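You operate a simulated robot arm through the tools that you are given. There is no shell and no other tool.

Carry out the task below with a simulated two-armed robot. There is one attempt and no reset: what you move stays moved.

## Task
Take the lid off the grey tub and lay it down on the counter under the whiteboard.

It is judged by the outcome, as a careful person would: the job done as asked, and still so three seconds after it is handed in. It fails if anything else is knocked over, pushed out of place, dropped, spilled or broken. A push-on lid holds only when it is set on centred and level and pressed home; a screw cap is set on level and turned clockwise until tight.

## Robot
Two 7-joint arms with two-finger parallel grippers on one trunk, on a base that moves. Base frame: it is fixed to the floor where the robot stands at the start and does not move with it; the origin is under the middle of the robot, x ahead of it, y to its left, z up; the surface under the hand at the start is at about z = 0.89. Units: m, degrees, N and s.
The left shoulder is at the start at [0.05, 0.177, 1.129], the right one opposite. With the tool pointing down near the work surface each hand reaches from about 0.2 to 0.7 m from the robot's upright axis, wherever it stands, measured 20 degrees to its own side. Places, roughly: grey tub (7x7x8 cm) [0.5, 0.2, 0.9]. Payload 3.43 kg a hand.
The tool frame of a hand sits at the grasp point between the pads (the TCP): z along the fingers, y along the line on which they close. The tips reach 0.034 m beyond it. The gripper opens to 0.128 m. The fingers are 0.024 m wide and 0.012 m thick; the gripper's body (0.048 by 0.13 m) begins 0.096 m behind the TCP.
Orientation is told as [roll, pitch, yaw] about the base's x, y, z axes, in that order, counted from this pose: with the fingers straight down and closing along the base's y, the tool's x points along the base's -x, its y along +y and its z along -z.

## Interface
- The arms move only by the tool servo_tool. It takes "left_increments", "right_increments" or both (then of equal length, played together; a hand with none holds still); each is a list of rows, each a list of 2 entries, a list of its own where there are three numbers: the shift along the base's x, y, z in m, then the turn, a rotation vector about the base's x, y, z in degrees. In form: [[[tx, ty, tz], [ax, ay, az]], ...]. A call has 1 to 20 rows; each row is the pose to reach, as a shift and turn from the pose commanded when the call began. "left_claw" and "right_claw" are, for a hand that has rows, the finger opening in m, from 0 to 0.128, set as the call begins (left out, the last holds). Rows are played at 5 a second. More than 0.05 m and 8.6 degrees between two rows, or a gripper value outside its range, and nothing of the call is played. A pose out of reach is approached as far as the arm can. The call stops where the force on the tool passes 40 N (or 10 N more than at its start, if that is more) or the arm is blocked; 0.2 s more then pass. The fingers move at their own pace (about 0.108 m/s each) and stop on an object; they squeeze with about 28 N. The grip force told is the motor's: it shows also when the fingers shut on nothing. Time passes only in rows, and 0.2 s behind the last, so rows that repeat a pose let the fingers close. It gives the time, the measured TCP pose, the force on the tool (base axes), the opening and the grip force at its end, in the units of the frame above (readings bear some noise), with the torque about the TCP (base axes, N m) and any sound that the robot's microphone picked up, and new pictures: "pictures" is both (left out), scene, wrist or none (wrist: the cameras of the hands that moved).
- Cameras (640 x 400 px; columns grow to the right, rows downward): "scene" is now at [0.153, 0.0419, 1.3007]; the picture's right is [0.44, -0.90, 0.00], its down [-0.44, -0.21, -0.87] and it looks along [0.78, 0.38, -0.49] (base axes); focal length 221 px, centre (320, 200). "left" rides on the left gripper at [0.076, 0.011, -0.16] in its tool frame; the picture's right is [-0.15, 0.99, 0.00], its down [-0.88, -0.13, -0.46] and it looks along [-0.45, -0.07, 0.89] (tool axes); focal length 234 px, centre (320, 200). "right" rides on the right gripper at [0.076, -0.011, -0.16] in its tool frame; the picture's right is [0.15, 0.99, 0.00], its down [-0.88, 0.13, -0.46] and it looks along [-0.45, 0.07, 0.89] (tool axes); focal length 234 px, centre (320, 200). There is no depth. A picture from a camera that has moved, and an enlarged one, comes with that camera's place and axes in the base frame and with its lens.
- move_column(by): slides the trunk up (or, below 0, down) by that many m; the arms and the scene camera ride with it, the base frame stays. It gives what a move gives, with no picture.
- roll_base(legs): drives the robot by 1 to 6 legs, each [ahead, turn to the left] in m and degrees, along the robot's own axes; the way and the turn of a leg run together, so that a leg with both is an arc; at most 1.5 m and 180 degrees a leg. The arms and the cameras ride along, it lands a little off, and it stops where it bumps. It gives what a move gives, and a new picture of the scene camera.
- aim_head(pan, tilt): turns the head with the scene camera to pan (to the left, within 80 degrees either way) and tilt (down, from -29 to 69), counted from straight ahead of the robot. It gives what a move gives, and a new picture of the scene camera.
- inspect(camera, box): a new picture of the part [left, top, right, bottom] of that camera's present view, enlarged. It takes no simulated time.
- finish_job(): hands the job in; it is judged then, once.

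Places have to be worked out from the pictures, the camera data and where the tool is seen. Open the grippers and draw the arms clear of the work before you hand the job in, unless the task says otherwise.

The tools are called after "Emit:" as a command line: name --argument value ..., lists and objects as JSON in quotes. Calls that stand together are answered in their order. servo_tool: Moves the arms, as the interface text tells. Its arguments: {"type":"object","properties":{"left_increments":{"type":"array","items":{"type":"array"}},"left_claw":{"type":"number"},"right_increments":{"type":"array","items":{"type":"array"}},"right_claw":{"type":"number"},"pictures":{"type":"string","enum":["both","scene","wrist","none"]}},"required":[]} The other tools are called the same way: move_column (by) moves the trunk up or down; roll_base (legs) drives the base; aim_head (pan, tilt) turns the head that bears the scene camera; inspect (camera, box) takes an enlarged picture of a part of a camera's view; finish_job () hands the job in.

At the start:

```text
time: 0.0
left_ee_pos: [0.3425, 0.3818, 1.2102]
left_tool_rot: [-0.1, 0.0, 0.0]
left_force: [0.0, 0.4, -0.6]
left_moment: [-0.04, 0.0, 0.02]
left_grip_width: 0.1277
left_gripper_force: 0.0
right_ee_pos: [0.4399, -0.0068, 1.2071]
right_tool_rot: [0.0, 0.0, 0.0]
right_force: [0.7, 0.2, -0.2]
right_moment: [0.0, -0.01, 0.01]
right_grip_width: 0.1281
right_gripper_force: 0.1
trunk travel left (down, up): [-0.3, 0.101]
robot x, y, heading: [0.0009, 0.0011, 0.0]
head pan, tilt (commanded): [26.1, 29.2]
```

scene: 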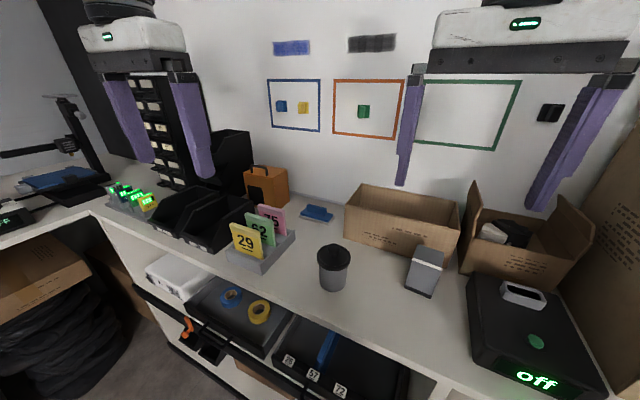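
right: 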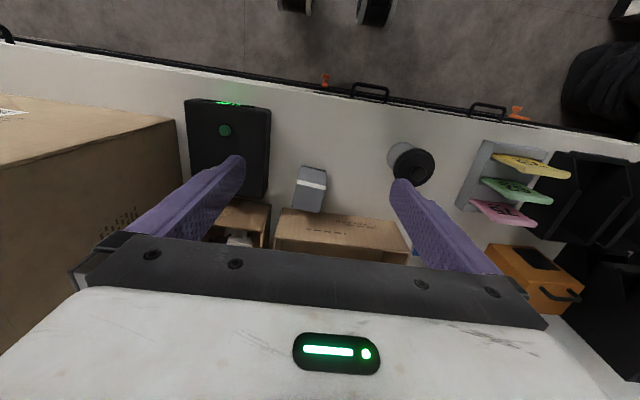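
left: 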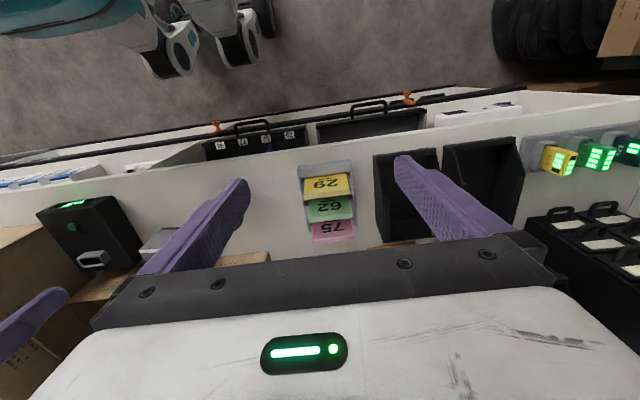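

I'll start by looking closely at the tub, which appears to be the grey cylinder with a black lid near (333, 265) in the scene view.

Emit:
inspect --camera "scene" --box '[270, 210, 400, 310]'

Emit:
inspect --camera "right" --box '[340, 110, 480, 220]'

Emit:
inspect --camera "scene" --box '[200, 60, 560, 300]'

```text
4.00 times, centred on (335, 260) of scene
camera zoom: at [0.153, 0.0419, 1.3007], right [0.44, -0.9, 0.0], down [-0.44, -0.21, -0.87], along [0.78, 0.38, -0.49], focal length 885 px, centre (260, -40)
```

zoom: 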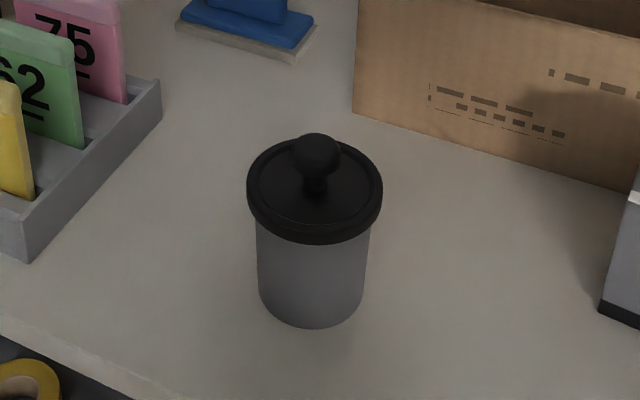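

```text
3.64 times, centred on (410, 165) of right
camera zoom: at [0.3646, -0.019, 1.365], right [-0.15, 0.99, 0.0], down [0.88, 0.13, 0.46], along [0.45, 0.07, -0.89], focal length 852 px, centre (-7, 327)
```

zoom: 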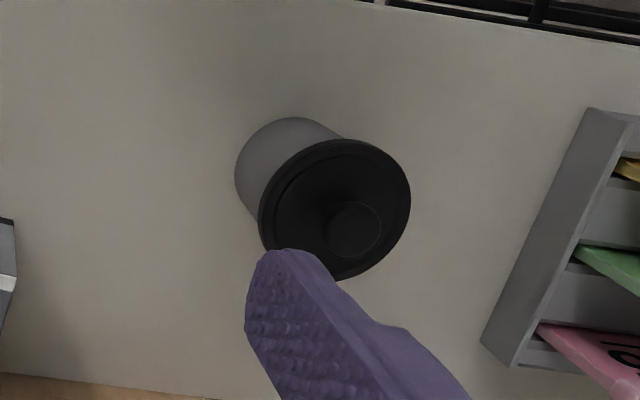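

```text
1.67 times, centred on (380, 180) of scene
camera zoom: at [0.153, 0.0419, 1.3007], right [0.44, -0.9, 0.0], down [-0.44, -0.21, -0.87], along [0.78, 0.38, -0.49], focal length 369 px, centre (220, 233)
```

zoom: 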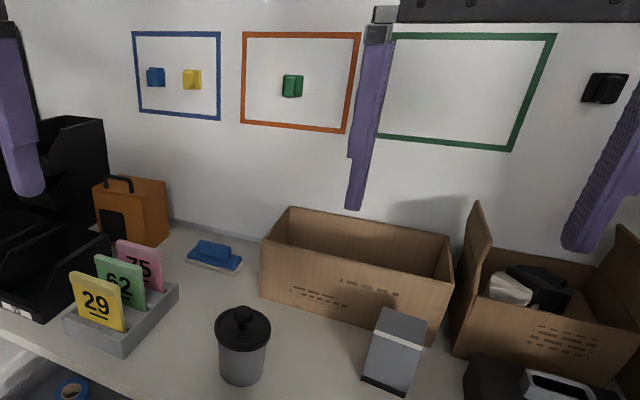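

The tub works out at about (0.478, 0.169). The lid's plate is near z≈0.967 with a knob about 2.5 cm wide on top, reaching z≈1.0. I'll move the right hand back a little for clearance and bring the left hand above the knob with the fingers partly open.

Emit:
servo_tool --left_increments '[[[0.017, -0.027, 0], [0, 0, 0]], [[0.034, -0.053, 0], [0, 0, 0]], [[0.051, -0.08, 0], [0, 0, 0]], [[0.068, -0.106, -0.01], [0, 0, 0]], [[0.085, -0.133, -0.02], [0, 0, 0]], [[0.102, -0.16, -0.035], [0, 0, 0]], [[0.119, -0.186, -0.05], [0, 0, 0]], [[0.1355, -0.2128, -0.07], [0, 0, 0]], [[0.1355, -0.2128, -0.09], [0, 0, 0]], [[0.1355, -0.2128, -0.09], [0, 0, 0]]]' --right_increments '[[[-0.02, -0.015, 0], [0, 0, 0]], [[-0.04, -0.03, 0], [0, 0, 0]], [[-0.06, -0.045, 0], [0, 0, 0]], [[-0.08, -0.06, 0], [0, 0, 0]], [[-0.1, -0.075, 0], [0, 0, 0]], [[-0.1, -0.075, 0], [0, 0, 0]], [[-0.1, -0.075, 0], [0, 0, 0]], [[-0.1, -0.075, 0], [0, 0, 0]], [[-0.1, -0.075, 0], [0, 0, 0]], [[-0.1, -0.075, 0], [0, 0, 0]]]' --left_claw 0.06

```text
time: 2.2
left_ee_pos: [0.4681, 0.1803, 1.1307]
left_tool_rot: [-0.2, -0.1, 0.3]
left_force: [-0.8, 0.2, 0.2]
left_moment: [-0.01, -0.01, -0.01]
left_grip_width: 0.0599
left_gripper_force: 0.0
left hand out of reach, approached as far as the arm can: row 8, 9, 10
right_ee_pos: [0.3407, -0.0822, 1.2052]
right_tool_rot: [0.0, 0.1, 0.0]
right_force: [0.5, 0.2, 0.5]
right_moment: [0.01, 0.05, 0.02]
right_grip_width: 0.128
right_gripper_force: 0.1
trunk travel left (down, up): [-0.3, 0.101]
robot x, y, heading: [-0.0037, -0.0017, 0.1]
head pan, tilt (commanded): [26.1, 29.2]
camera scene: at [0.1527, 0.042, 1.3008], right [0.44, -0.9, 0.0], down [-0.44, -0.21, -0.87], along [0.78, 0.38, -0.49], focal length 221 px, centre (320, 200)
camera right: at [0.2646, -0.094, 1.3654], right [-0.15, 0.99, 0.0], down [0.88, 0.13, 0.46], along [0.45, 0.07, -0.89], focal length 234 px, centre (320, 200)
camera left: at [0.3911, 0.1928, 1.29], right [0.14, 0.99, 0.0], down [0.88, -0.12, 0.46], along [0.45, -0.07, -0.89], focal length 234 px, centre (320, 200)
```

scene: 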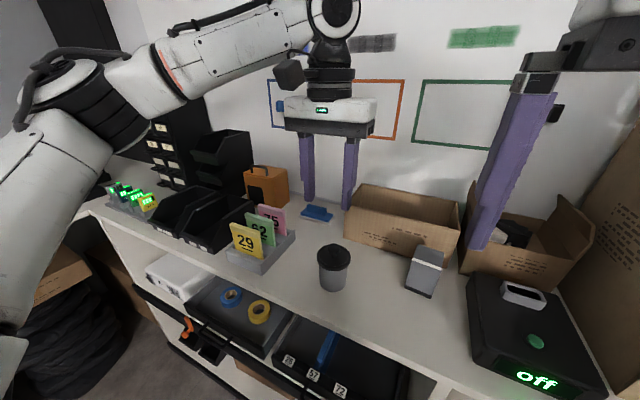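
right: 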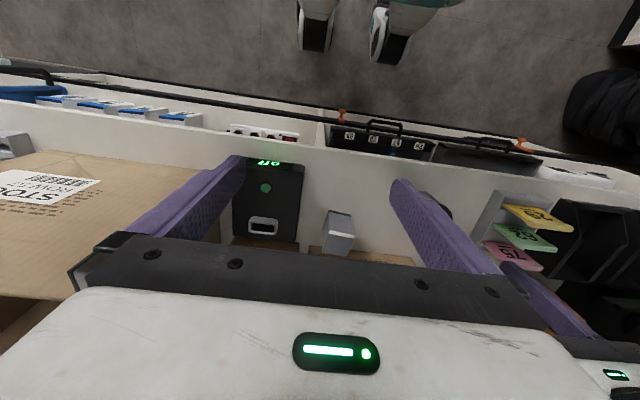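
left: 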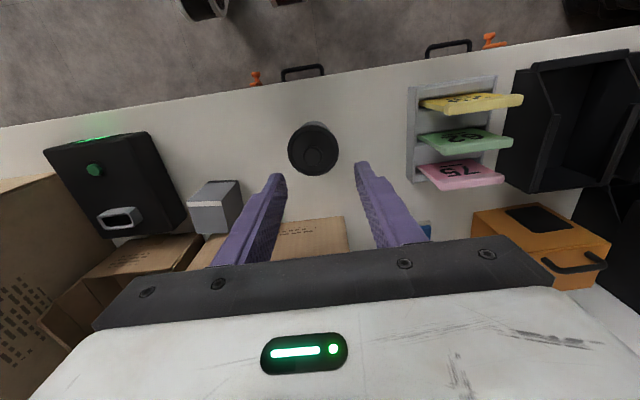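

The left hand stopped about 1 cm short in x and y at (0.468, 0.180). I'll zoom in with the left camera to refine the knob's position.

Emit:
inspect --camera "left" --box '[250, 100, 380, 190]'

Emit:
inspect --camera "scene" --box '[270, 210, 400, 310]'

```text
4.44 times, centred on (315, 145) of left
camera zoom: at [0.3911, 0.1928, 1.29], right [0.14, 0.99, 0.0], down [0.88, -0.12, 0.46], along [0.45, -0.07, -0.89], focal length 1041 px, centre (342, 444)
```

zoom: 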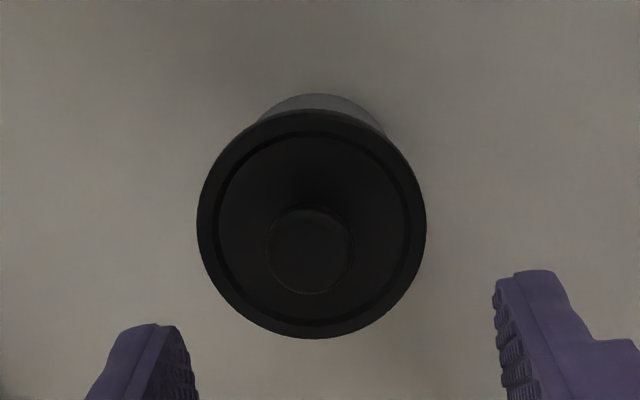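

```text
4.00 times, centred on (335, 260) of scene
camera zoom: at [0.1527, 0.042, 1.3008], right [0.44, -0.9, 0.0], down [-0.44, -0.21, -0.87], along [0.78, 0.38, -0.49], focal length 885 px, centre (260, -40)
```

zoom: 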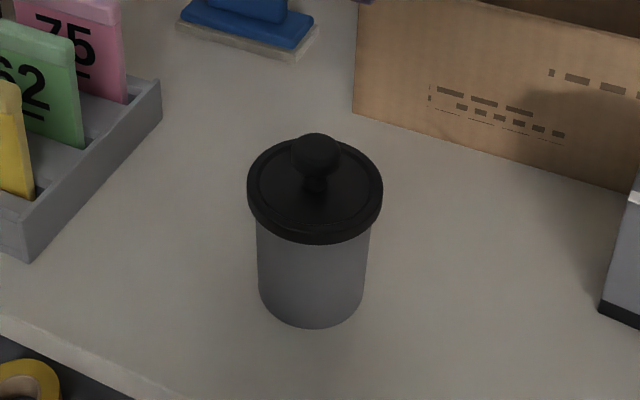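

The knob centre refines to (0.477, 0.169). I'll try reaching that spot a bit lower, still well above the knob, to see whether the arm gets there.

Emit:
servo_tool --left_increments '[[[0.002, -0.003, -0.02], [0, 0, 0]], [[0.005, -0.006, -0.04], [0, 0, 0]], [[0.009, -0.011, -0.06], [0, 0, 0]], [[0.009, -0.011, -0.06], [0, 0, 0]]]' --pictures "wrist"

```text
time: 3.2
left_ee_pos: [0.4792, 0.1706, 1.0692]
left_tool_rot: [-0.1, -0.1, 0.0]
left_force: [0.2, 0.0, 0.4]
left_moment: [0.01, -0.03, -0.02]
left_grip_width: 0.0597
left_gripper_force: 0.1
right_ee_pos: [0.3395, -0.0819, 1.2062]
right_tool_rot: [0.0, 0.0, 0.0]
right_force: [-0.8, -0.3, 0.7]
right_moment: [0.03, -0.02, 0.01]
right_grip_width: 0.1281
right_gripper_force: 0.0
trunk travel left (down, up): [-0.3, 0.101]
robot x, y, heading: [-0.0012, -0.0036, 0.1]
head pan, tilt (commanded): [26.1, 29.2]
camera left: at [0.4025, 0.1829, 1.2293], right [0.15, 0.99, 0.0], down [0.88, -0.13, 0.46], along [0.45, -0.07, -0.89], focal length 234 px, centre (320, 200)
```

left: 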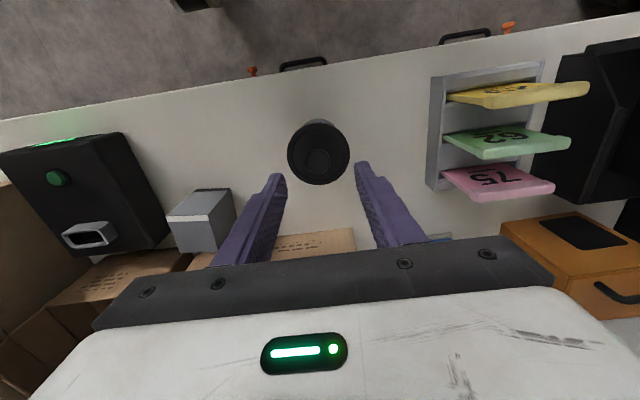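

The arm reached (0.479, 0.171, 1.069). I'll check the knob's alignment at this closer range.

Emit:
inspect --camera "left" --box '[260, 100, 380, 200]'

Emit:
inspect --camera "scene" --box '[260, 180, 420, 300]'

```text
4.00 times, centred on (320, 150) of left
camera zoom: at [0.4025, 0.1829, 1.2293], right [0.15, 0.99, 0.0], down [0.88, -0.13, 0.46], along [0.45, -0.07, -0.89], focal length 937 px, centre (320, 400)
```

zoom: 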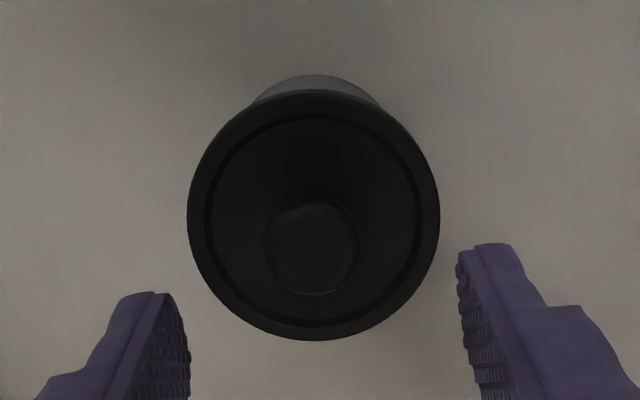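

```text
3.33 times, centred on (340, 240) of scene
camera zoom: at [0.1529, 0.0419, 1.3008], right [0.44, -0.9, 0.0], down [-0.44, -0.21, -0.87], along [0.78, 0.38, -0.49], focal length 737 px, centre (253, 67)
```

zoom: 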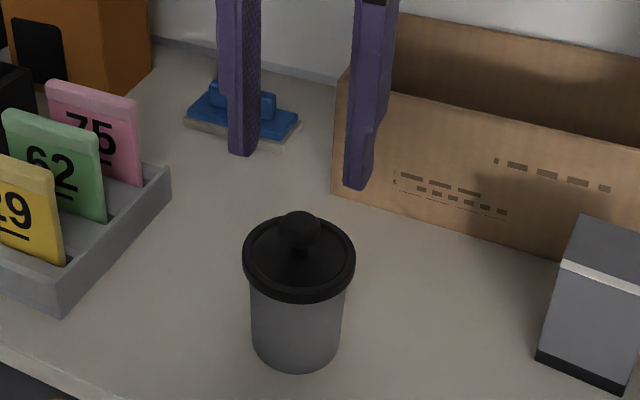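

The knob is at (0.4776, 0.1688), with its centre near z≈0.989. I'll descend so the fingertips stop just above the lid plate, at TCP z≈1.006.

Emit:
servo_tool --left_increments '[[[-0.0015, -0.0015, -0.02], [0, 0, 0]], [[-0.0015, -0.0015, -0.04], [0, 0, 0]], [[-0.0015, -0.0015, -0.055], [0, 0, 0]], [[-0.0015, -0.0015, -0.062], [0, 0, 0]], [[-0.0015, -0.0015, -0.062], [0, 0, 0]]]' --pictures "both"

```text
time: 4.4
left_ee_pos: [0.4773, 0.1695, 1.009]
left_tool_rot: [0.0, 0.0, 0.0]
left_force: [0.1, 0.3, -0.2]
left_moment: [0.01, 0.0, 0.0]
left_grip_width: 0.06
left_gripper_force: 0.1
right_ee_pos: [0.3425, -0.0831, 1.2067]
right_tool_rot: [0.0, 0.0, 0.1]
right_force: [-0.7, 0.1, 0.0]
right_moment: [0.01, 0.01, -0.03]
right_grip_width: 0.1282
right_gripper_force: 0.1
trunk travel left (down, up): [-0.3, 0.101]
robot x, y, heading: [0.0004, -0.0003, 0.0]
head pan, tilt (commanded): [26.1, 29.2]
camera scene: at [0.153, 0.0419, 1.3007], right [0.44, -0.9, 0.0], down [-0.44, -0.21, -0.87], along [0.78, 0.38, -0.49], focal length 221 px, centre (320, 200)
camera left: at [0.4012, 0.1819, 1.1684], right [0.15, 0.99, 0.0], down [0.88, -0.13, 0.46], along [0.45, -0.07, -0.89], focal length 234 px, centre (320, 200)
```

scene: 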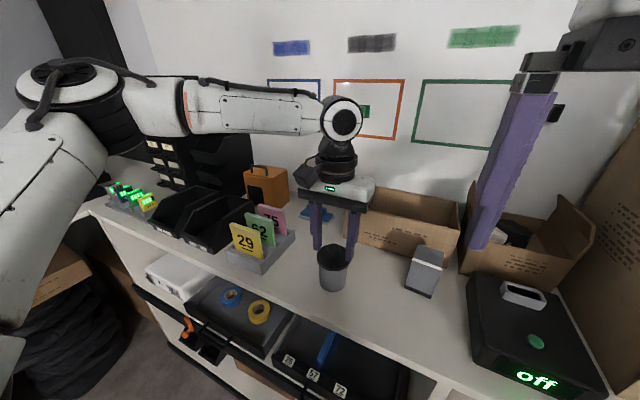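
left: 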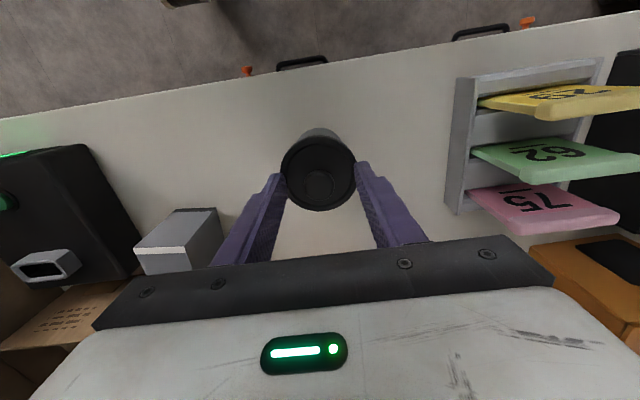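

Emit:
inspect --camera "scene" --box '[280, 190, 400, 300]'

Emit:
inspect --camera "left" --box '[250, 110, 390, 220]'

```text
3.64 times, centred on (340, 245) of scene
camera zoom: at [0.153, 0.0419, 1.3007], right [0.44, -0.9, 0.0], down [-0.44, -0.21, -0.87], along [0.78, 0.38, -0.49], focal length 804 px, centre (247, 36)
```

zoom: 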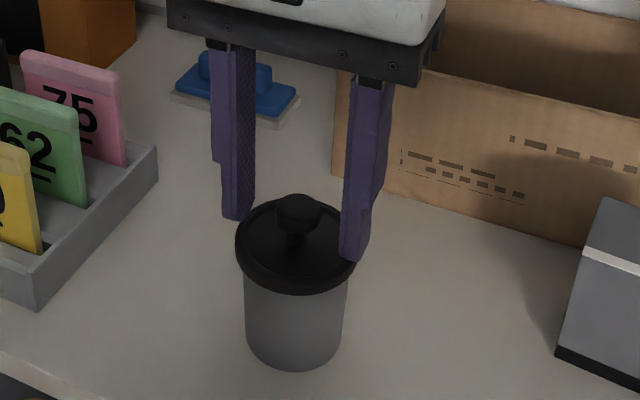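

```text
3.64 times, centred on (320, 165) of left
camera zoom: at [0.4012, 0.1819, 1.1684], right [0.15, 0.99, 0.0], down [0.88, -0.13, 0.46], along [0.45, -0.07, -0.89], focal length 852 px, centre (320, 327)
```

zoom: 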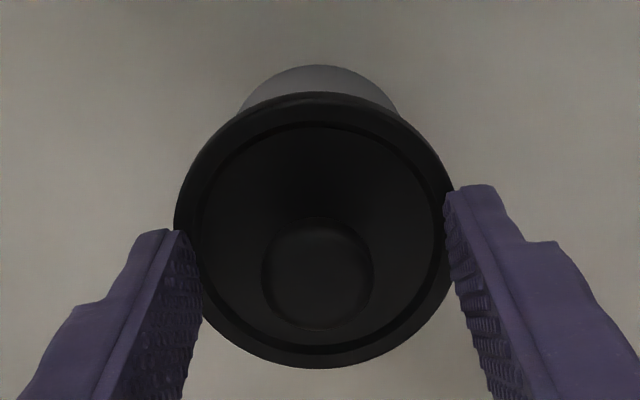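

The fingers straddle the knob evenly, with the tips just above the lid plate. I'll close on the knob while holding position.

Emit:
servo_tool --left_increments '[[[0, 0, -0.001], [0, 0, 0]], [[0, 0, -0.001], [0, 0, 0]], [[0, 0, -0.001], [0, 0, 0]], [[0, 0, -0.001], [0, 0, 0]], [[0, 0, -0.001], [0, 0, 0]]]' --left_claw 0.0 --pictures "wrist"

```text
time: 5.6
left_ee_pos: [0.4779, 0.169, 1.008]
left_tool_rot: [0.0, 0.0, -0.1]
left_force: [0.2, -1.8, 2.4]
left_moment: [-0.02, -0.01, 0.01]
left_grip_width: 0.0229
left_gripper_force: 28.0
right_ee_pos: [0.3402, -0.0815, 1.2066]
right_tool_rot: [-0.1, 0.0, 0.0]
right_force: [0.0, 0.3, 0.7]
right_moment: [-0.04, 0.02, -0.01]
right_grip_width: 0.1277
right_gripper_force: 0.0
trunk travel left (down, up): [-0.3, 0.101]
robot x, y, heading: [-0.0024, 0.0007, -0.1]
head pan, tilt (commanded): [26.1, 29.2]
camera left: at [0.4012, 0.182, 1.1677], right [0.15, 0.99, 0.0], down [0.88, -0.13, 0.46], along [0.45, -0.07, -0.89], focal length 234 px, centre (320, 200)
```

left: 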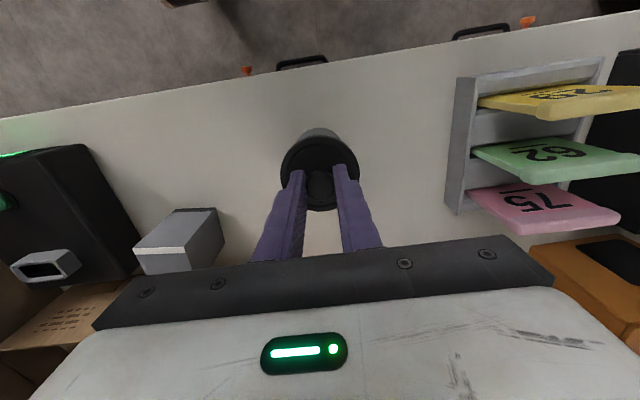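

The knob is held at 22.9 mm opening and 28 N. I'll lift gently by 6 mm and check whether the lid comes free or the tub rises with it.

Emit:
servo_tool --left_increments '[[[0, 0, 0.002], [0, 0, 0]], [[0, 0, 0.004], [0, 0, 0]], [[0, 0, 0.006], [0, 0, 0]], [[0, 0, 0.006], [0, 0, 0]]]' --pictures "both"

```text
time: 6.6
left_ee_pos: [0.4771, 0.1688, 1.0142]
left_tool_rot: [0.0, -0.1, 0.0]
left_force: [0.6, 0.4, -2.8]
left_moment: [-0.01, -0.01, 0.02]
left_grip_width: 0.0228
left_gripper_force: 28.0
right_ee_pos: [0.3408, -0.0828, 1.2076]
right_tool_rot: [0.0, 0.0, 0.0]
right_force: [-0.1, -0.4, 1.1]
right_moment: [-0.01, 0.0, 0.0]
right_grip_width: 0.1282
right_gripper_force: 0.1
trunk travel left (down, up): [-0.3, 0.101]
robot x, y, heading: [0.0021, 0.0044, 0.1]
head pan, tilt (commanded): [26.1, 29.2]
camera scene: at [0.1532, 0.042, 1.3007], right [0.44, -0.9, 0.0], down [-0.44, -0.21, -0.87], along [0.78, 0.38, -0.49], focal length 221 px, centre (320, 200)
camera left: at [0.4012, 0.1828, 1.1731], right [0.15, 0.99, 0.0], down [0.88, -0.13, 0.46], along [0.45, -0.07, -0.89], focal length 234 px, centre (320, 200)
```

scene: 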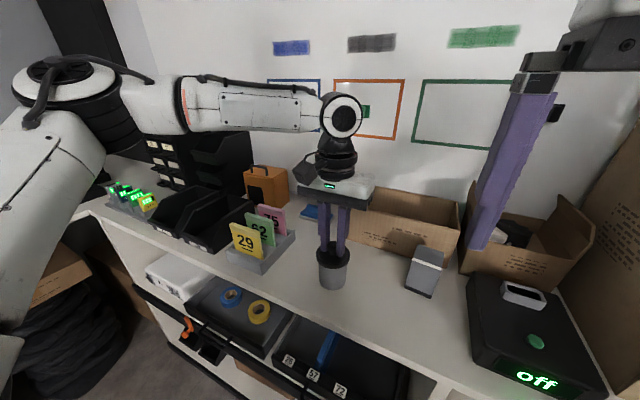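
left: 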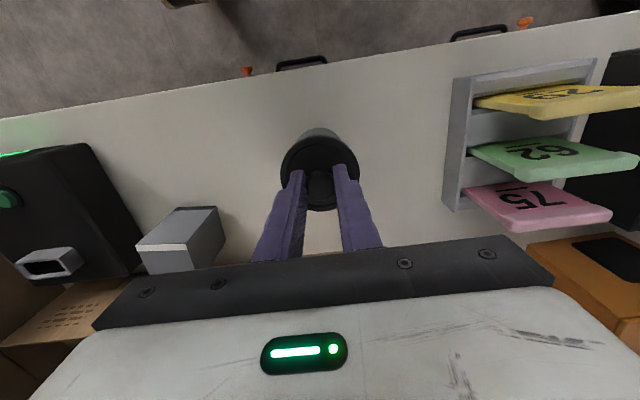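

The force reads about -2.8 N, which could mean the tub lifted along with the lid. I'll zoom in to check.

Emit:
inspect --camera "scene" --box '[270, 210, 400, 310]'

Emit:
inspect --camera "left" --box '[250, 110, 390, 220]'

```text
4.00 times, centred on (335, 260) of scene
camera zoom: at [0.1532, 0.042, 1.3007], right [0.44, -0.9, 0.0], down [-0.44, -0.21, -0.87], along [0.78, 0.38, -0.49], focal length 885 px, centre (260, -40)
```

zoom: 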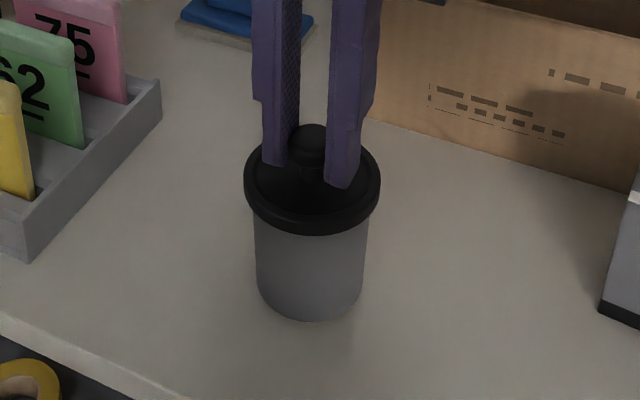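

```text
3.64 times, centred on (320, 165) of left
camera zoom: at [0.4012, 0.1828, 1.1731], right [0.15, 0.99, 0.0], down [0.88, -0.13, 0.46], along [0.45, -0.07, -0.89], focal length 852 px, centre (320, 327)
```

zoom: 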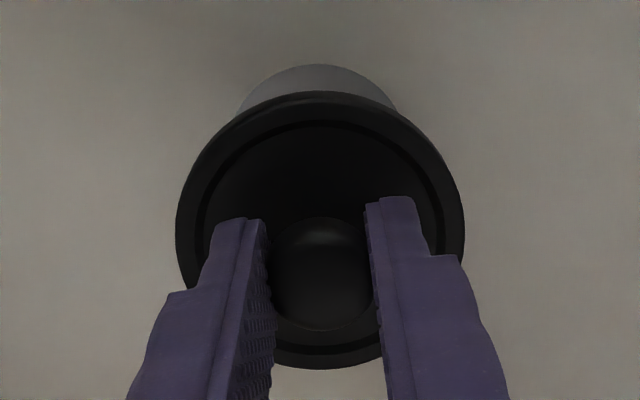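

I can't tell yet whether the tub's base is still in contact, so I'll zoom in harder on its lower part.

Emit:
inspect --camera "scene" --box '[310, 250, 360, 300]'

Emit:
inspect --camera "right" --box '[380, 140, 560, 260]'

```text
8.00 times, centred on (335, 275) of scene
camera zoom: at [0.1532, 0.042, 1.3007], right [0.44, -0.9, 0.0], down [-0.44, -0.21, -0.87], along [0.78, 0.38, -0.49], focal length 1770 px, centre (200, -400)
```

zoom: 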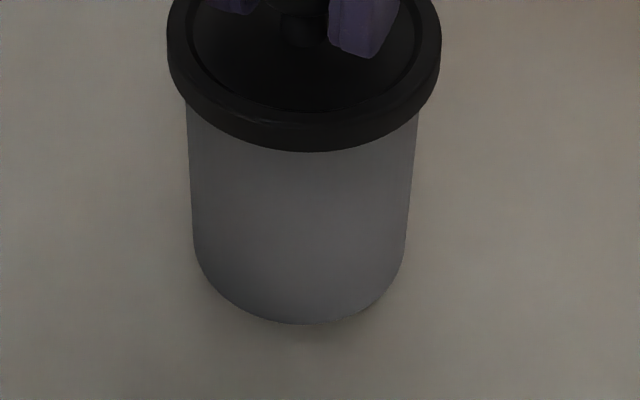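

```text
3.33 times, centred on (470, 200) of right
camera zoom: at [0.2651, -0.0941, 1.3652], right [-0.15, 0.99, 0.0], down [0.88, 0.13, 0.46], along [0.45, 0.07, -0.89], focal length 781 px, centre (-180, 200)
```

zoom: 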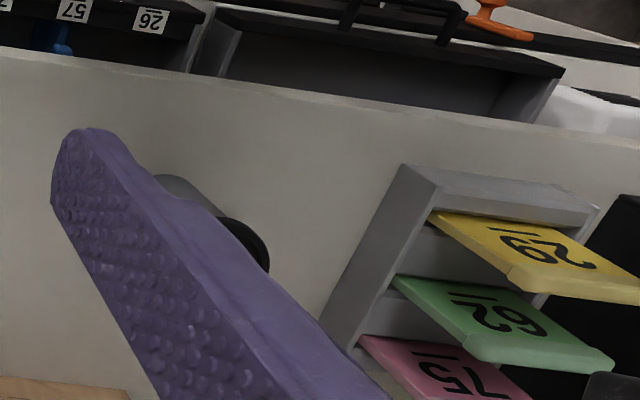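

I'll take very high zooms of the tub's bottom edge and the lid rim now, to compare with later heights.

Emit:
inspect --camera "scene" --box '[317, 278, 349, 298]'

Emit:
inspect --camera "scene" --box '[325, 258, 357, 278]'

```text
16.00 times, centred on (333, 288) of scene
camera zoom: at [0.1532, 0.042, 1.3007], right [0.44, -0.9, 0.0], down [-0.44, -0.21, -0.87], along [0.78, 0.38, -0.49], focal length 3539 px, centre (112, -1208)
```

zoom: 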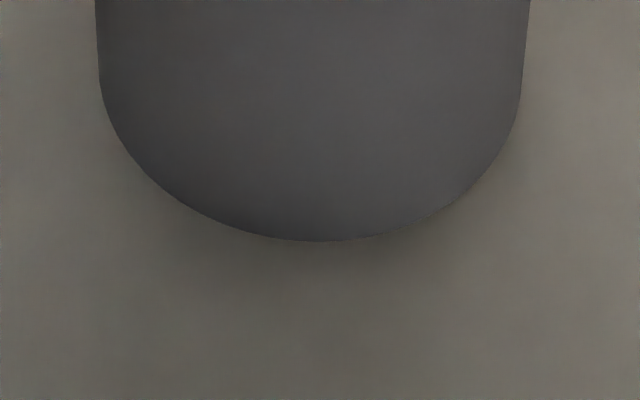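

```text
16.00 times, centred on (341, 268) of scene
camera zoom: at [0.1532, 0.042, 1.3007], right [0.44, -0.9, 0.0], down [-0.44, -0.21, -0.87], along [0.78, 0.38, -0.49], focal length 3539 px, centre (-16, -888)
```

zoom: 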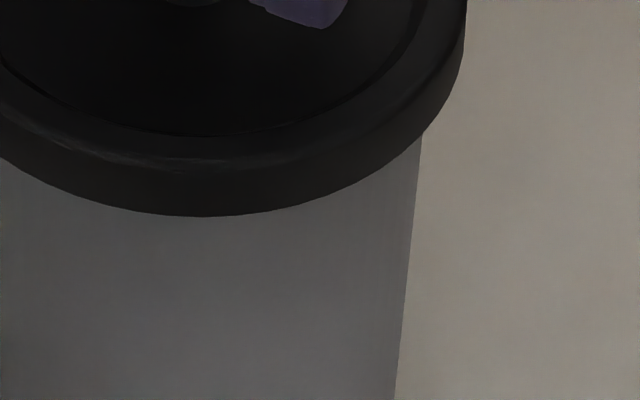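

I'll lower back to the seated height and take the same zooms, so the comparison shows whether the tub's base moved.

Emit:
servo_tool --left_increments '[[[0, 0, -0.002], [0, 0, 0]], [[0, 0, -0.004], [0, 0, 0]], [[0, 0, -0.006], [0, 0, 0]], [[0, 0, -0.006], [0, 0, 0]]]' --pictures "none"

Emit:
inspect --camera "scene" --box '[317, 278, 349, 298]'

Emit:
inspect --camera "scene" --box '[325, 258, 357, 278]'

```text
time: 7.6
left_ee_pos: [0.4781, 0.1702, 1.0075]
left_tool_rot: [-0.2, -0.2, 0.0]
left_force: [-0.8, -0.1, 6.3]
left_moment: [0.08, 0.06, 0.06]
left_grip_width: 0.0225
left_gripper_force: 28.3
right_ee_pos: [0.3391, -0.083, 1.2074]
right_tool_rot: [0.0, -0.1, 0.0]
right_force: [-0.2, 0.3, -0.1]
right_moment: [-0.01, -0.02, -0.03]
right_grip_width: 0.1279
right_gripper_force: 0.0
trunk travel left (down, up): [-0.3, 0.101]
robot x, y, heading: [-0.0003, 0.0014, -0.1]
head pan, tilt (commanded): [26.1, 29.2]
```

```text
16.00 times, centred on (333, 288) of scene
camera zoom: at [0.1524, 0.0416, 1.301], right [0.44, -0.9, 0.0], down [-0.44, -0.21, -0.87], along [0.78, 0.38, -0.49], focal length 3539 px, centre (112, -1208)
```

zoom: 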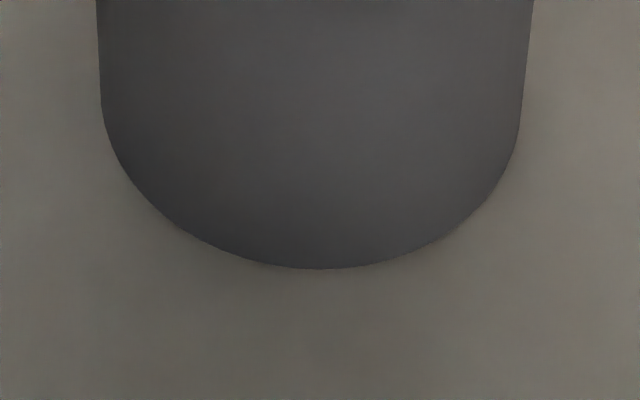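

```text
16.00 times, centred on (341, 268) of scene
camera zoom: at [0.1524, 0.0416, 1.301], right [0.44, -0.9, 0.0], down [-0.44, -0.21, -0.87], along [0.78, 0.38, -0.49], focal length 3539 px, centre (-16, -888)
```

zoom: 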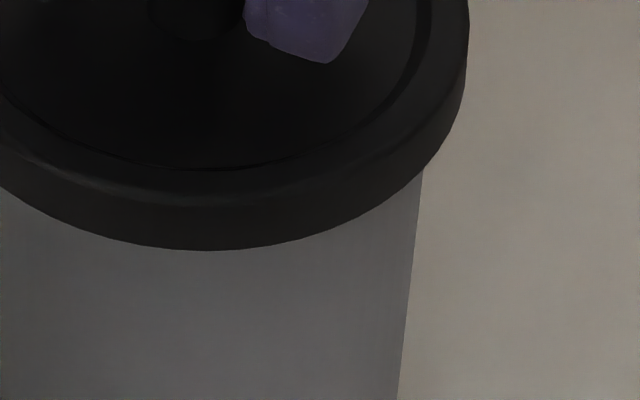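

The comparison settles it. The base and the lid rim both moved about 6 mm, so the lid grips the tub and I have to hold the tub body with the right hand. With the tub back down and the left hand still on the knob, I'll bring the right hand forward and yaw it 45°. Next I'll tilt it to reach the tub's side from the front right.

Emit:
servo_tool --right_increments '[[[0.018, 0.013, -0.018], [0, 0, 7.5]], [[0.036, 0.026, -0.036], [0, 0, 15]], [[0.054, 0.039, -0.054], [0, 0, 22.5]], [[0.072, 0.052, -0.072], [0, 0, 30]], [[0.09, 0.065, -0.09], [0, 0, 37.5]], [[0.108, 0.078, -0.107], [0, 0, 45]], [[0.108, 0.078, -0.107], [0, 0, 45]]]' --right_claw 0.11 --pictures "both"

```text
time: 9.2
left_ee_pos: [0.4779, 0.1696, 1.0069]
left_tool_rot: [0.0, -0.1, 0.0]
left_force: [-0.5, -3.5, 10.8]
left_moment: [-0.08, -0.08, 0.02]
left_grip_width: 0.0229
left_gripper_force: 28.2
right_ee_pos: [0.4475, -0.0054, 1.1011]
right_tool_rot: [0.0, -0.1, 45.1]
right_force: [0.1, -0.4, -0.2]
right_moment: [0.01, 0.0, 0.02]
right_grip_width: 0.1101
right_gripper_force: 0.1
trunk travel left (down, up): [-0.3, 0.101]
robot x, y, heading: [0.0031, -0.0024, -0.0]
head pan, tilt (commanded): [26.1, 29.2]
camera scene: at [0.1522, 0.0412, 1.3009], right [0.44, -0.9, 0.0], down [-0.44, -0.21, -0.87], along [0.78, 0.38, -0.49], focal length 221 px, centre (320, 200)
camera right: at [0.402, -0.0667, 1.2592], right [-0.8, 0.59, 0.0], down [0.53, 0.72, 0.46], along [0.27, 0.37, -0.89], focal length 234 px, centre (320, 200)
```

scene: 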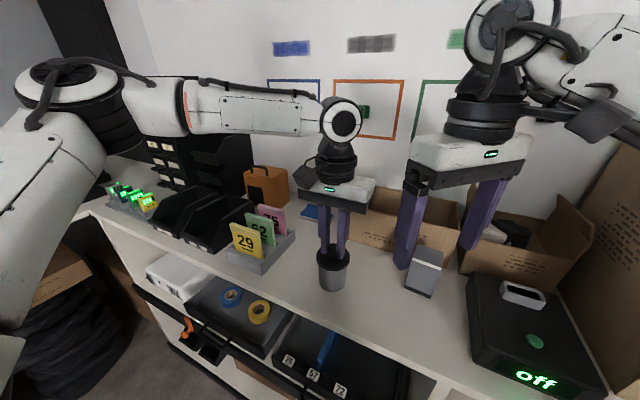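
right: 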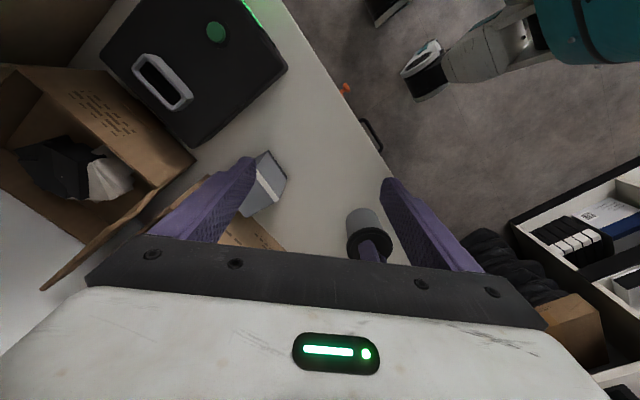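

The right hand is yawed to 45° and clear of everything. I'll now tilt it 60° about the diagonal axis so the fingers point forward, to the left and 30° downward.

Emit:
servo_tool --right_increments '[[[0, 0, 0], [5.303, -5.303, 0]], [[0, 0, 0], [10.607, -10.607, 0]], [[0, 0, 0], [15.91, -15.91, 0]], [[0, 0, 0], [21.213, -21.213, 0]], [[0, 0, 0], [26.517, -26.517, 0]], [[0, 0, 0], [31.82, -31.82, 0]], [[0, 0, 0], [37.123, -37.123, 0]], [[0, 0, 0], [42.426, -42.426, 0]], [[0, 0, 0], [42.426, -42.426, 0]]]' --pictures "both"

```text
time: 11.2
left_ee_pos: [0.4775, 0.1699, 1.0079]
left_tool_rot: [0.1, -0.1, 0.0]
left_force: [0.4, -3.7, 9.1]
left_moment: [-0.05, -0.04, -0.03]
left_grip_width: 0.023
left_gripper_force: 27.1
right_ee_pos: [0.4462, -0.0059, 1.1003]
right_tool_rot: [0.1, -60.2, 45.0]
right_force: [0.1, -0.1, -0.2]
right_moment: [0.04, 0.02, -0.03]
right_grip_width: 0.1101
right_gripper_force: 0.1
trunk travel left (down, up): [-0.3, 0.101]
robot x, y, heading: [0.001, 0.0017, -0.0]
head pan, tilt (commanded): [26.1, 29.2]
camera scene: at [0.1523, 0.0413, 1.3009], right [0.44, -0.9, 0.0], down [-0.44, -0.21, -0.87], along [0.78, 0.38, -0.49], focal length 221 px, centre (320, 200)
camera right: at [0.3308, -0.1379, 1.1127], right [-0.75, 0.65, -0.13], down [-0.06, 0.12, 0.99], along [0.66, 0.75, -0.05], focal length 234 px, centre (320, 200)
```

scene: 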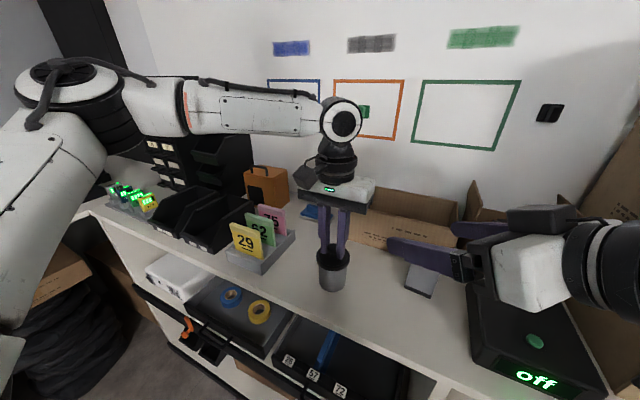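
right: 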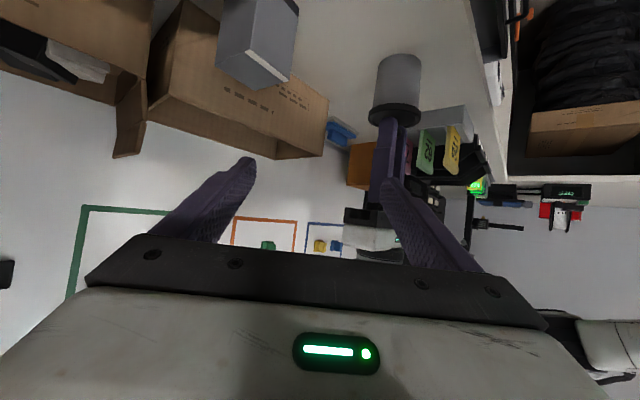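

The tilt worked, and the right wrist camera now sees the tub from the side, upside-down. I'll zoom in to measure the lid rim and base heights.

Emit:
inspect --camera "right" --box '[350, 40, 450, 140]'

Emit:
inspect --camera "scene" --box '[280, 180, 600, 380]'

```text
4.00 times, centred on (400, 90) of right
camera zoom: at [0.3308, -0.1379, 1.1127], right [-0.75, 0.65, -0.13], down [-0.06, 0.12, 0.99], along [0.66, 0.75, -0.05], focal length 937 px, centre (0, 640)
```

zoom: 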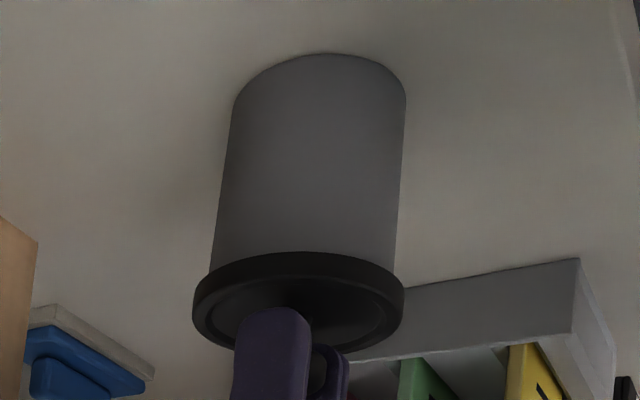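

```text
2.00 times, centred on (440, 280) of scene
camera zoom: at [0.1523, 0.0413, 1.3009], right [0.44, -0.9, 0.0], down [-0.44, -0.21, -0.87], along [0.78, 0.38, -0.49], focal length 442 px, centre (80, 40)
```

zoom: 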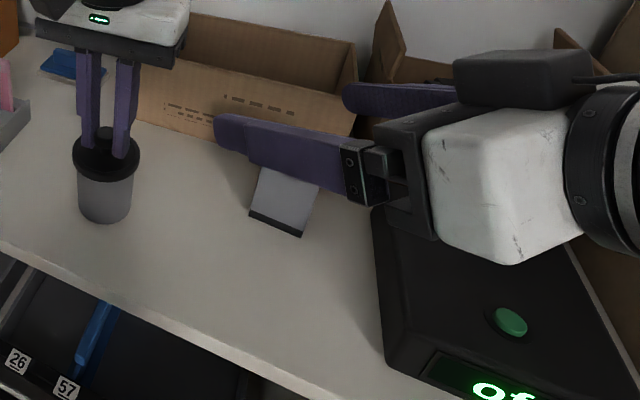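

From this view the counter is at z≈0.891, the lid's rim spans about 0.962–0.971, and the tub body sits between them. I'll move the right hand to a pre-grasp point about 13 cm back along its finger direction, aimed at the tub's axis.

Emit:
servo_tool --right_increments '[[[-0.01, 0.019, -0.021], [0, 0, 0]], [[-0.02, 0.038, -0.043], [0, 0, 0]], [[-0.03, 0.057, -0.064], [0, 0, 0]], [[-0.039, 0.076, -0.086], [0, 0, 0]], [[-0.048, 0.095, -0.107], [0, 0, 0]], [[-0.048, 0.095, -0.107], [0, 0, 0]]]' --pictures "both"

```text
time: 12.6
left_ee_pos: [0.4773, 0.1703, 1.0075]
left_tool_rot: [0.0, 0.1, 0.0]
left_force: [-0.6, -2.3, 7.2]
left_moment: [-0.08, 0.02, 0.04]
left_grip_width: 0.023
left_gripper_force: 28.2
right_ee_pos: [0.3994, 0.0897, 0.9926]
right_tool_rot: [0.0, -60.0, 45.0]
right_force: [0.2, -1.0, -0.1]
right_moment: [0.01, 0.0, -0.03]
right_grip_width: 0.11
right_gripper_force: 0.0
trunk travel left (down, up): [-0.3, 0.101]
robot x, y, heading: [-0.0002, -0.0019, -0.1]
head pan, tilt (commanded): [26.1, 29.2]
camera scene: at [0.1524, 0.0414, 1.3009], right [0.44, -0.9, 0.0], down [-0.44, -0.21, -0.87], along [0.78, 0.38, -0.49], focal length 221 px, centre (320, 200)
camera right: at [0.2826, -0.0418, 1.0056], right [-0.75, 0.65, -0.13], down [-0.06, 0.12, 0.99], along [0.66, 0.75, -0.05], focal length 234 px, centre (320, 200)
```

scene: 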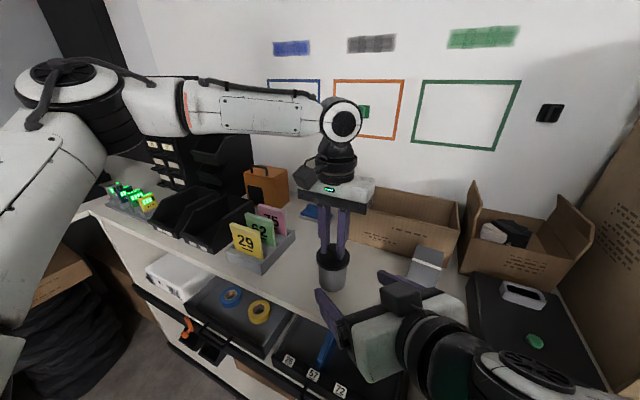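
right: 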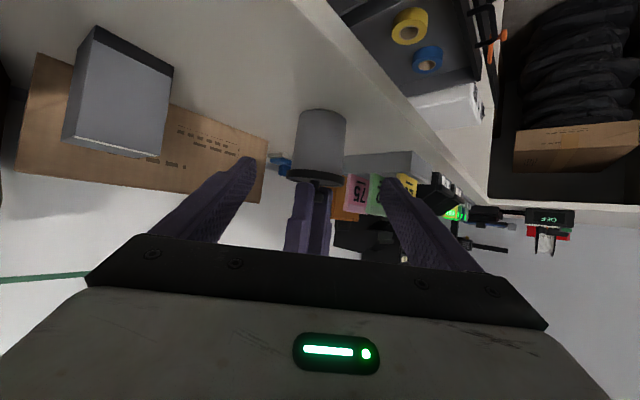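

The right hand is lined up with the tub centred between its open fingers. I'll advance about 8 cm along the finger direction and check again.

Emit:
servo_tool --right_increments '[[[0.0122, 0.0122, -0.01], [0, 0, 0]], [[0.0245, 0.0245, -0.02], [0, 0, 0]], [[0.0367, 0.0367, -0.03], [0, 0, 0]], [[0.049, 0.049, -0.04], [0, 0, 0]], [[0.049, 0.049, -0.04], [0, 0, 0]]]' --pictures "both"

Emit:
inspect --camera "scene" --box '[260, 200, 460, 360]'

```text
time: 13.8
left_ee_pos: [0.4787, 0.1697, 1.0074]
left_tool_rot: [0.0, 0.0, 0.0]
left_force: [-1.2, -1.3, 5.9]
left_moment: [-0.03, 0.04, 0.03]
left_grip_width: 0.0228
left_gripper_force: 27.5
right_ee_pos: [0.4491, 0.1399, 0.9528]
right_tool_rot: [0.0, -60.1, 45.0]
right_force: [-0.2, 0.4, 0.0]
right_moment: [0.0, 0.02, -0.02]
right_grip_width: 0.1098
right_gripper_force: 0.0
trunk travel left (down, up): [-0.3, 0.101]
robot x, y, heading: [0.0015, -0.0, 0.1]
head pan, tilt (commanded): [26.1, 29.2]
camera scene: at [0.1525, 0.0416, 1.3008], right [0.44, -0.9, 0.0], down [-0.44, -0.21, -0.87], along [0.78, 0.38, -0.49], focal length 221 px, centre (320, 200)
camera right: at [0.3332, 0.0059, 0.9649], right [-0.75, 0.65, -0.13], down [-0.06, 0.12, 0.99], along [0.66, 0.75, -0.05], focal length 234 px, centre (320, 200)
```

scene: 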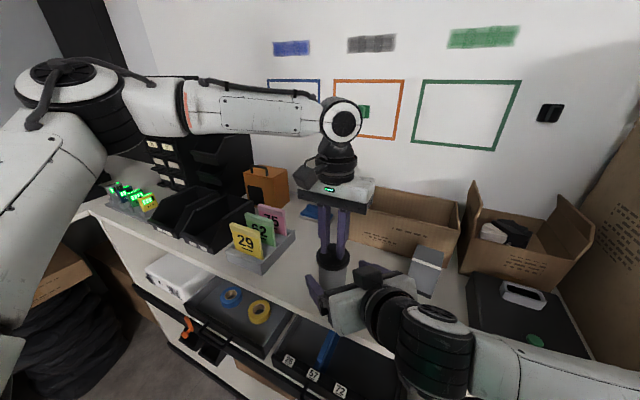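
right: 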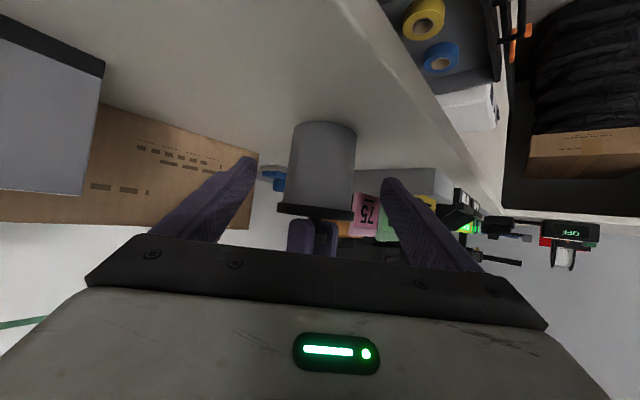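

```text
2.50 times, centred on (360, 280) of scene
camera zoom: at [0.1525, 0.0416, 1.3008], right [0.44, -0.9, 0.0], down [-0.44, -0.21, -0.87], along [0.78, 0.38, -0.49], focal length 553 px, centre (220, 0)
```

zoom: 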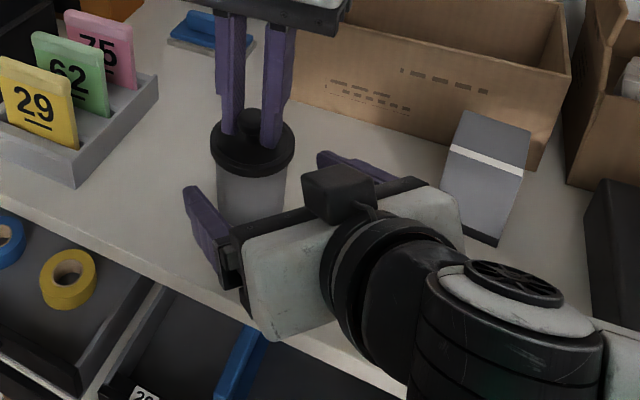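

There's clearance all around: the right fingers straddle the tub, and the left hand is well above the right gripper. I'll advance the last 4.9 cm so the right pads sit on both sides of the tub body at z≈0.928.

Emit:
servo_tool --right_increments '[[[0.01, 0.01, -0.008], [0, 0, 0]], [[0.02, 0.02, -0.016], [0, 0, 0]], [[0.0297, 0.0297, -0.0245], [0, 0, 0]], [[0.0297, 0.0297, -0.0245], [0, 0, 0]]]' --pictures "both"

Emit:
inspect --camera "right" --box '[220, 100, 420, 260]'

Emit:
inspect --camera "scene" --box '[260, 200, 420, 320]'

```text
time: 14.8
left_ee_pos: [0.4779, 0.1706, 1.0076]
left_tool_rot: [-0.1, 0.0, 0.1]
left_force: [-1.2, -1.8, 3.7]
left_moment: [-0.03, 0.04, -0.03]
left_grip_width: 0.023
left_gripper_force: 27.9
right_ee_pos: [0.4774, 0.1696, 0.9281]
right_tool_rot: [0.0, -60.1, 44.9]
right_force: [0.0, 0.4, -0.4]
right_moment: [0.0, 0.0, 0.0]
right_grip_width: 0.1099
right_gripper_force: 0.0
trunk travel left (down, up): [-0.3, 0.101]
robot x, y, heading: [-0.0011, -0.0011, 0.0]
head pan, tilt (commanded): [26.1, 29.2]
camera scene: at [0.1526, 0.0417, 1.3008], right [0.44, -0.9, 0.0], down [-0.44, -0.21, -0.87], along [0.78, 0.38, -0.49], focal length 221 px, centre (320, 200)
camera right: at [0.3625, 0.0366, 0.941], right [-0.75, 0.65, -0.13], down [-0.06, 0.12, 0.99], along [0.66, 0.75, -0.05], focal length 234 px, centre (320, 200)
```

scene: 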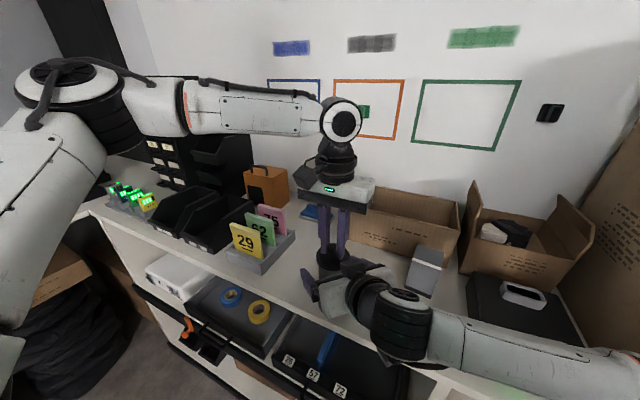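
right: 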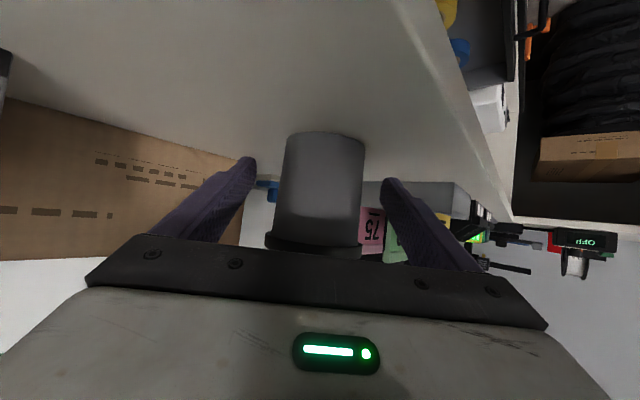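

```text
2.50 times, centred on (320, 180) of right
camera zoom: at [0.3625, 0.0366, 0.941], right [-0.75, 0.65, -0.13], down [-0.06, 0.12, 0.99], along [0.66, 0.75, -0.05], focal length 585 px, centre (320, 250)
```

zoom: 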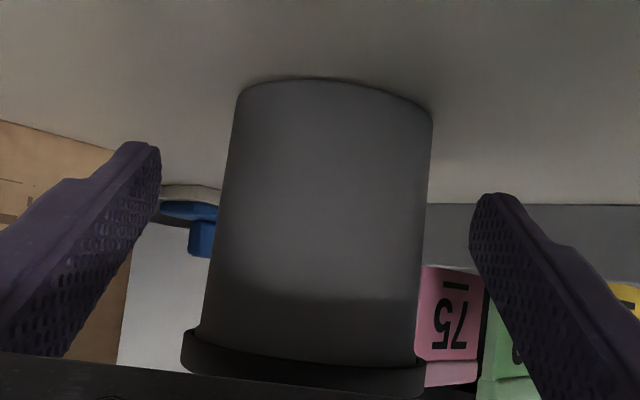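

```text
3.33 times, centred on (340, 260) of scene
camera zoom: at [0.1526, 0.0417, 1.3008], right [0.44, -0.9, 0.0], down [-0.44, -0.21, -0.87], along [0.78, 0.38, -0.49], focal length 737 px, centre (253, 0)
```

zoom: 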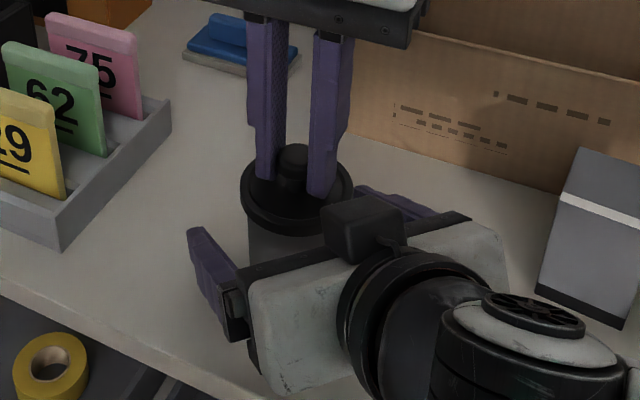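

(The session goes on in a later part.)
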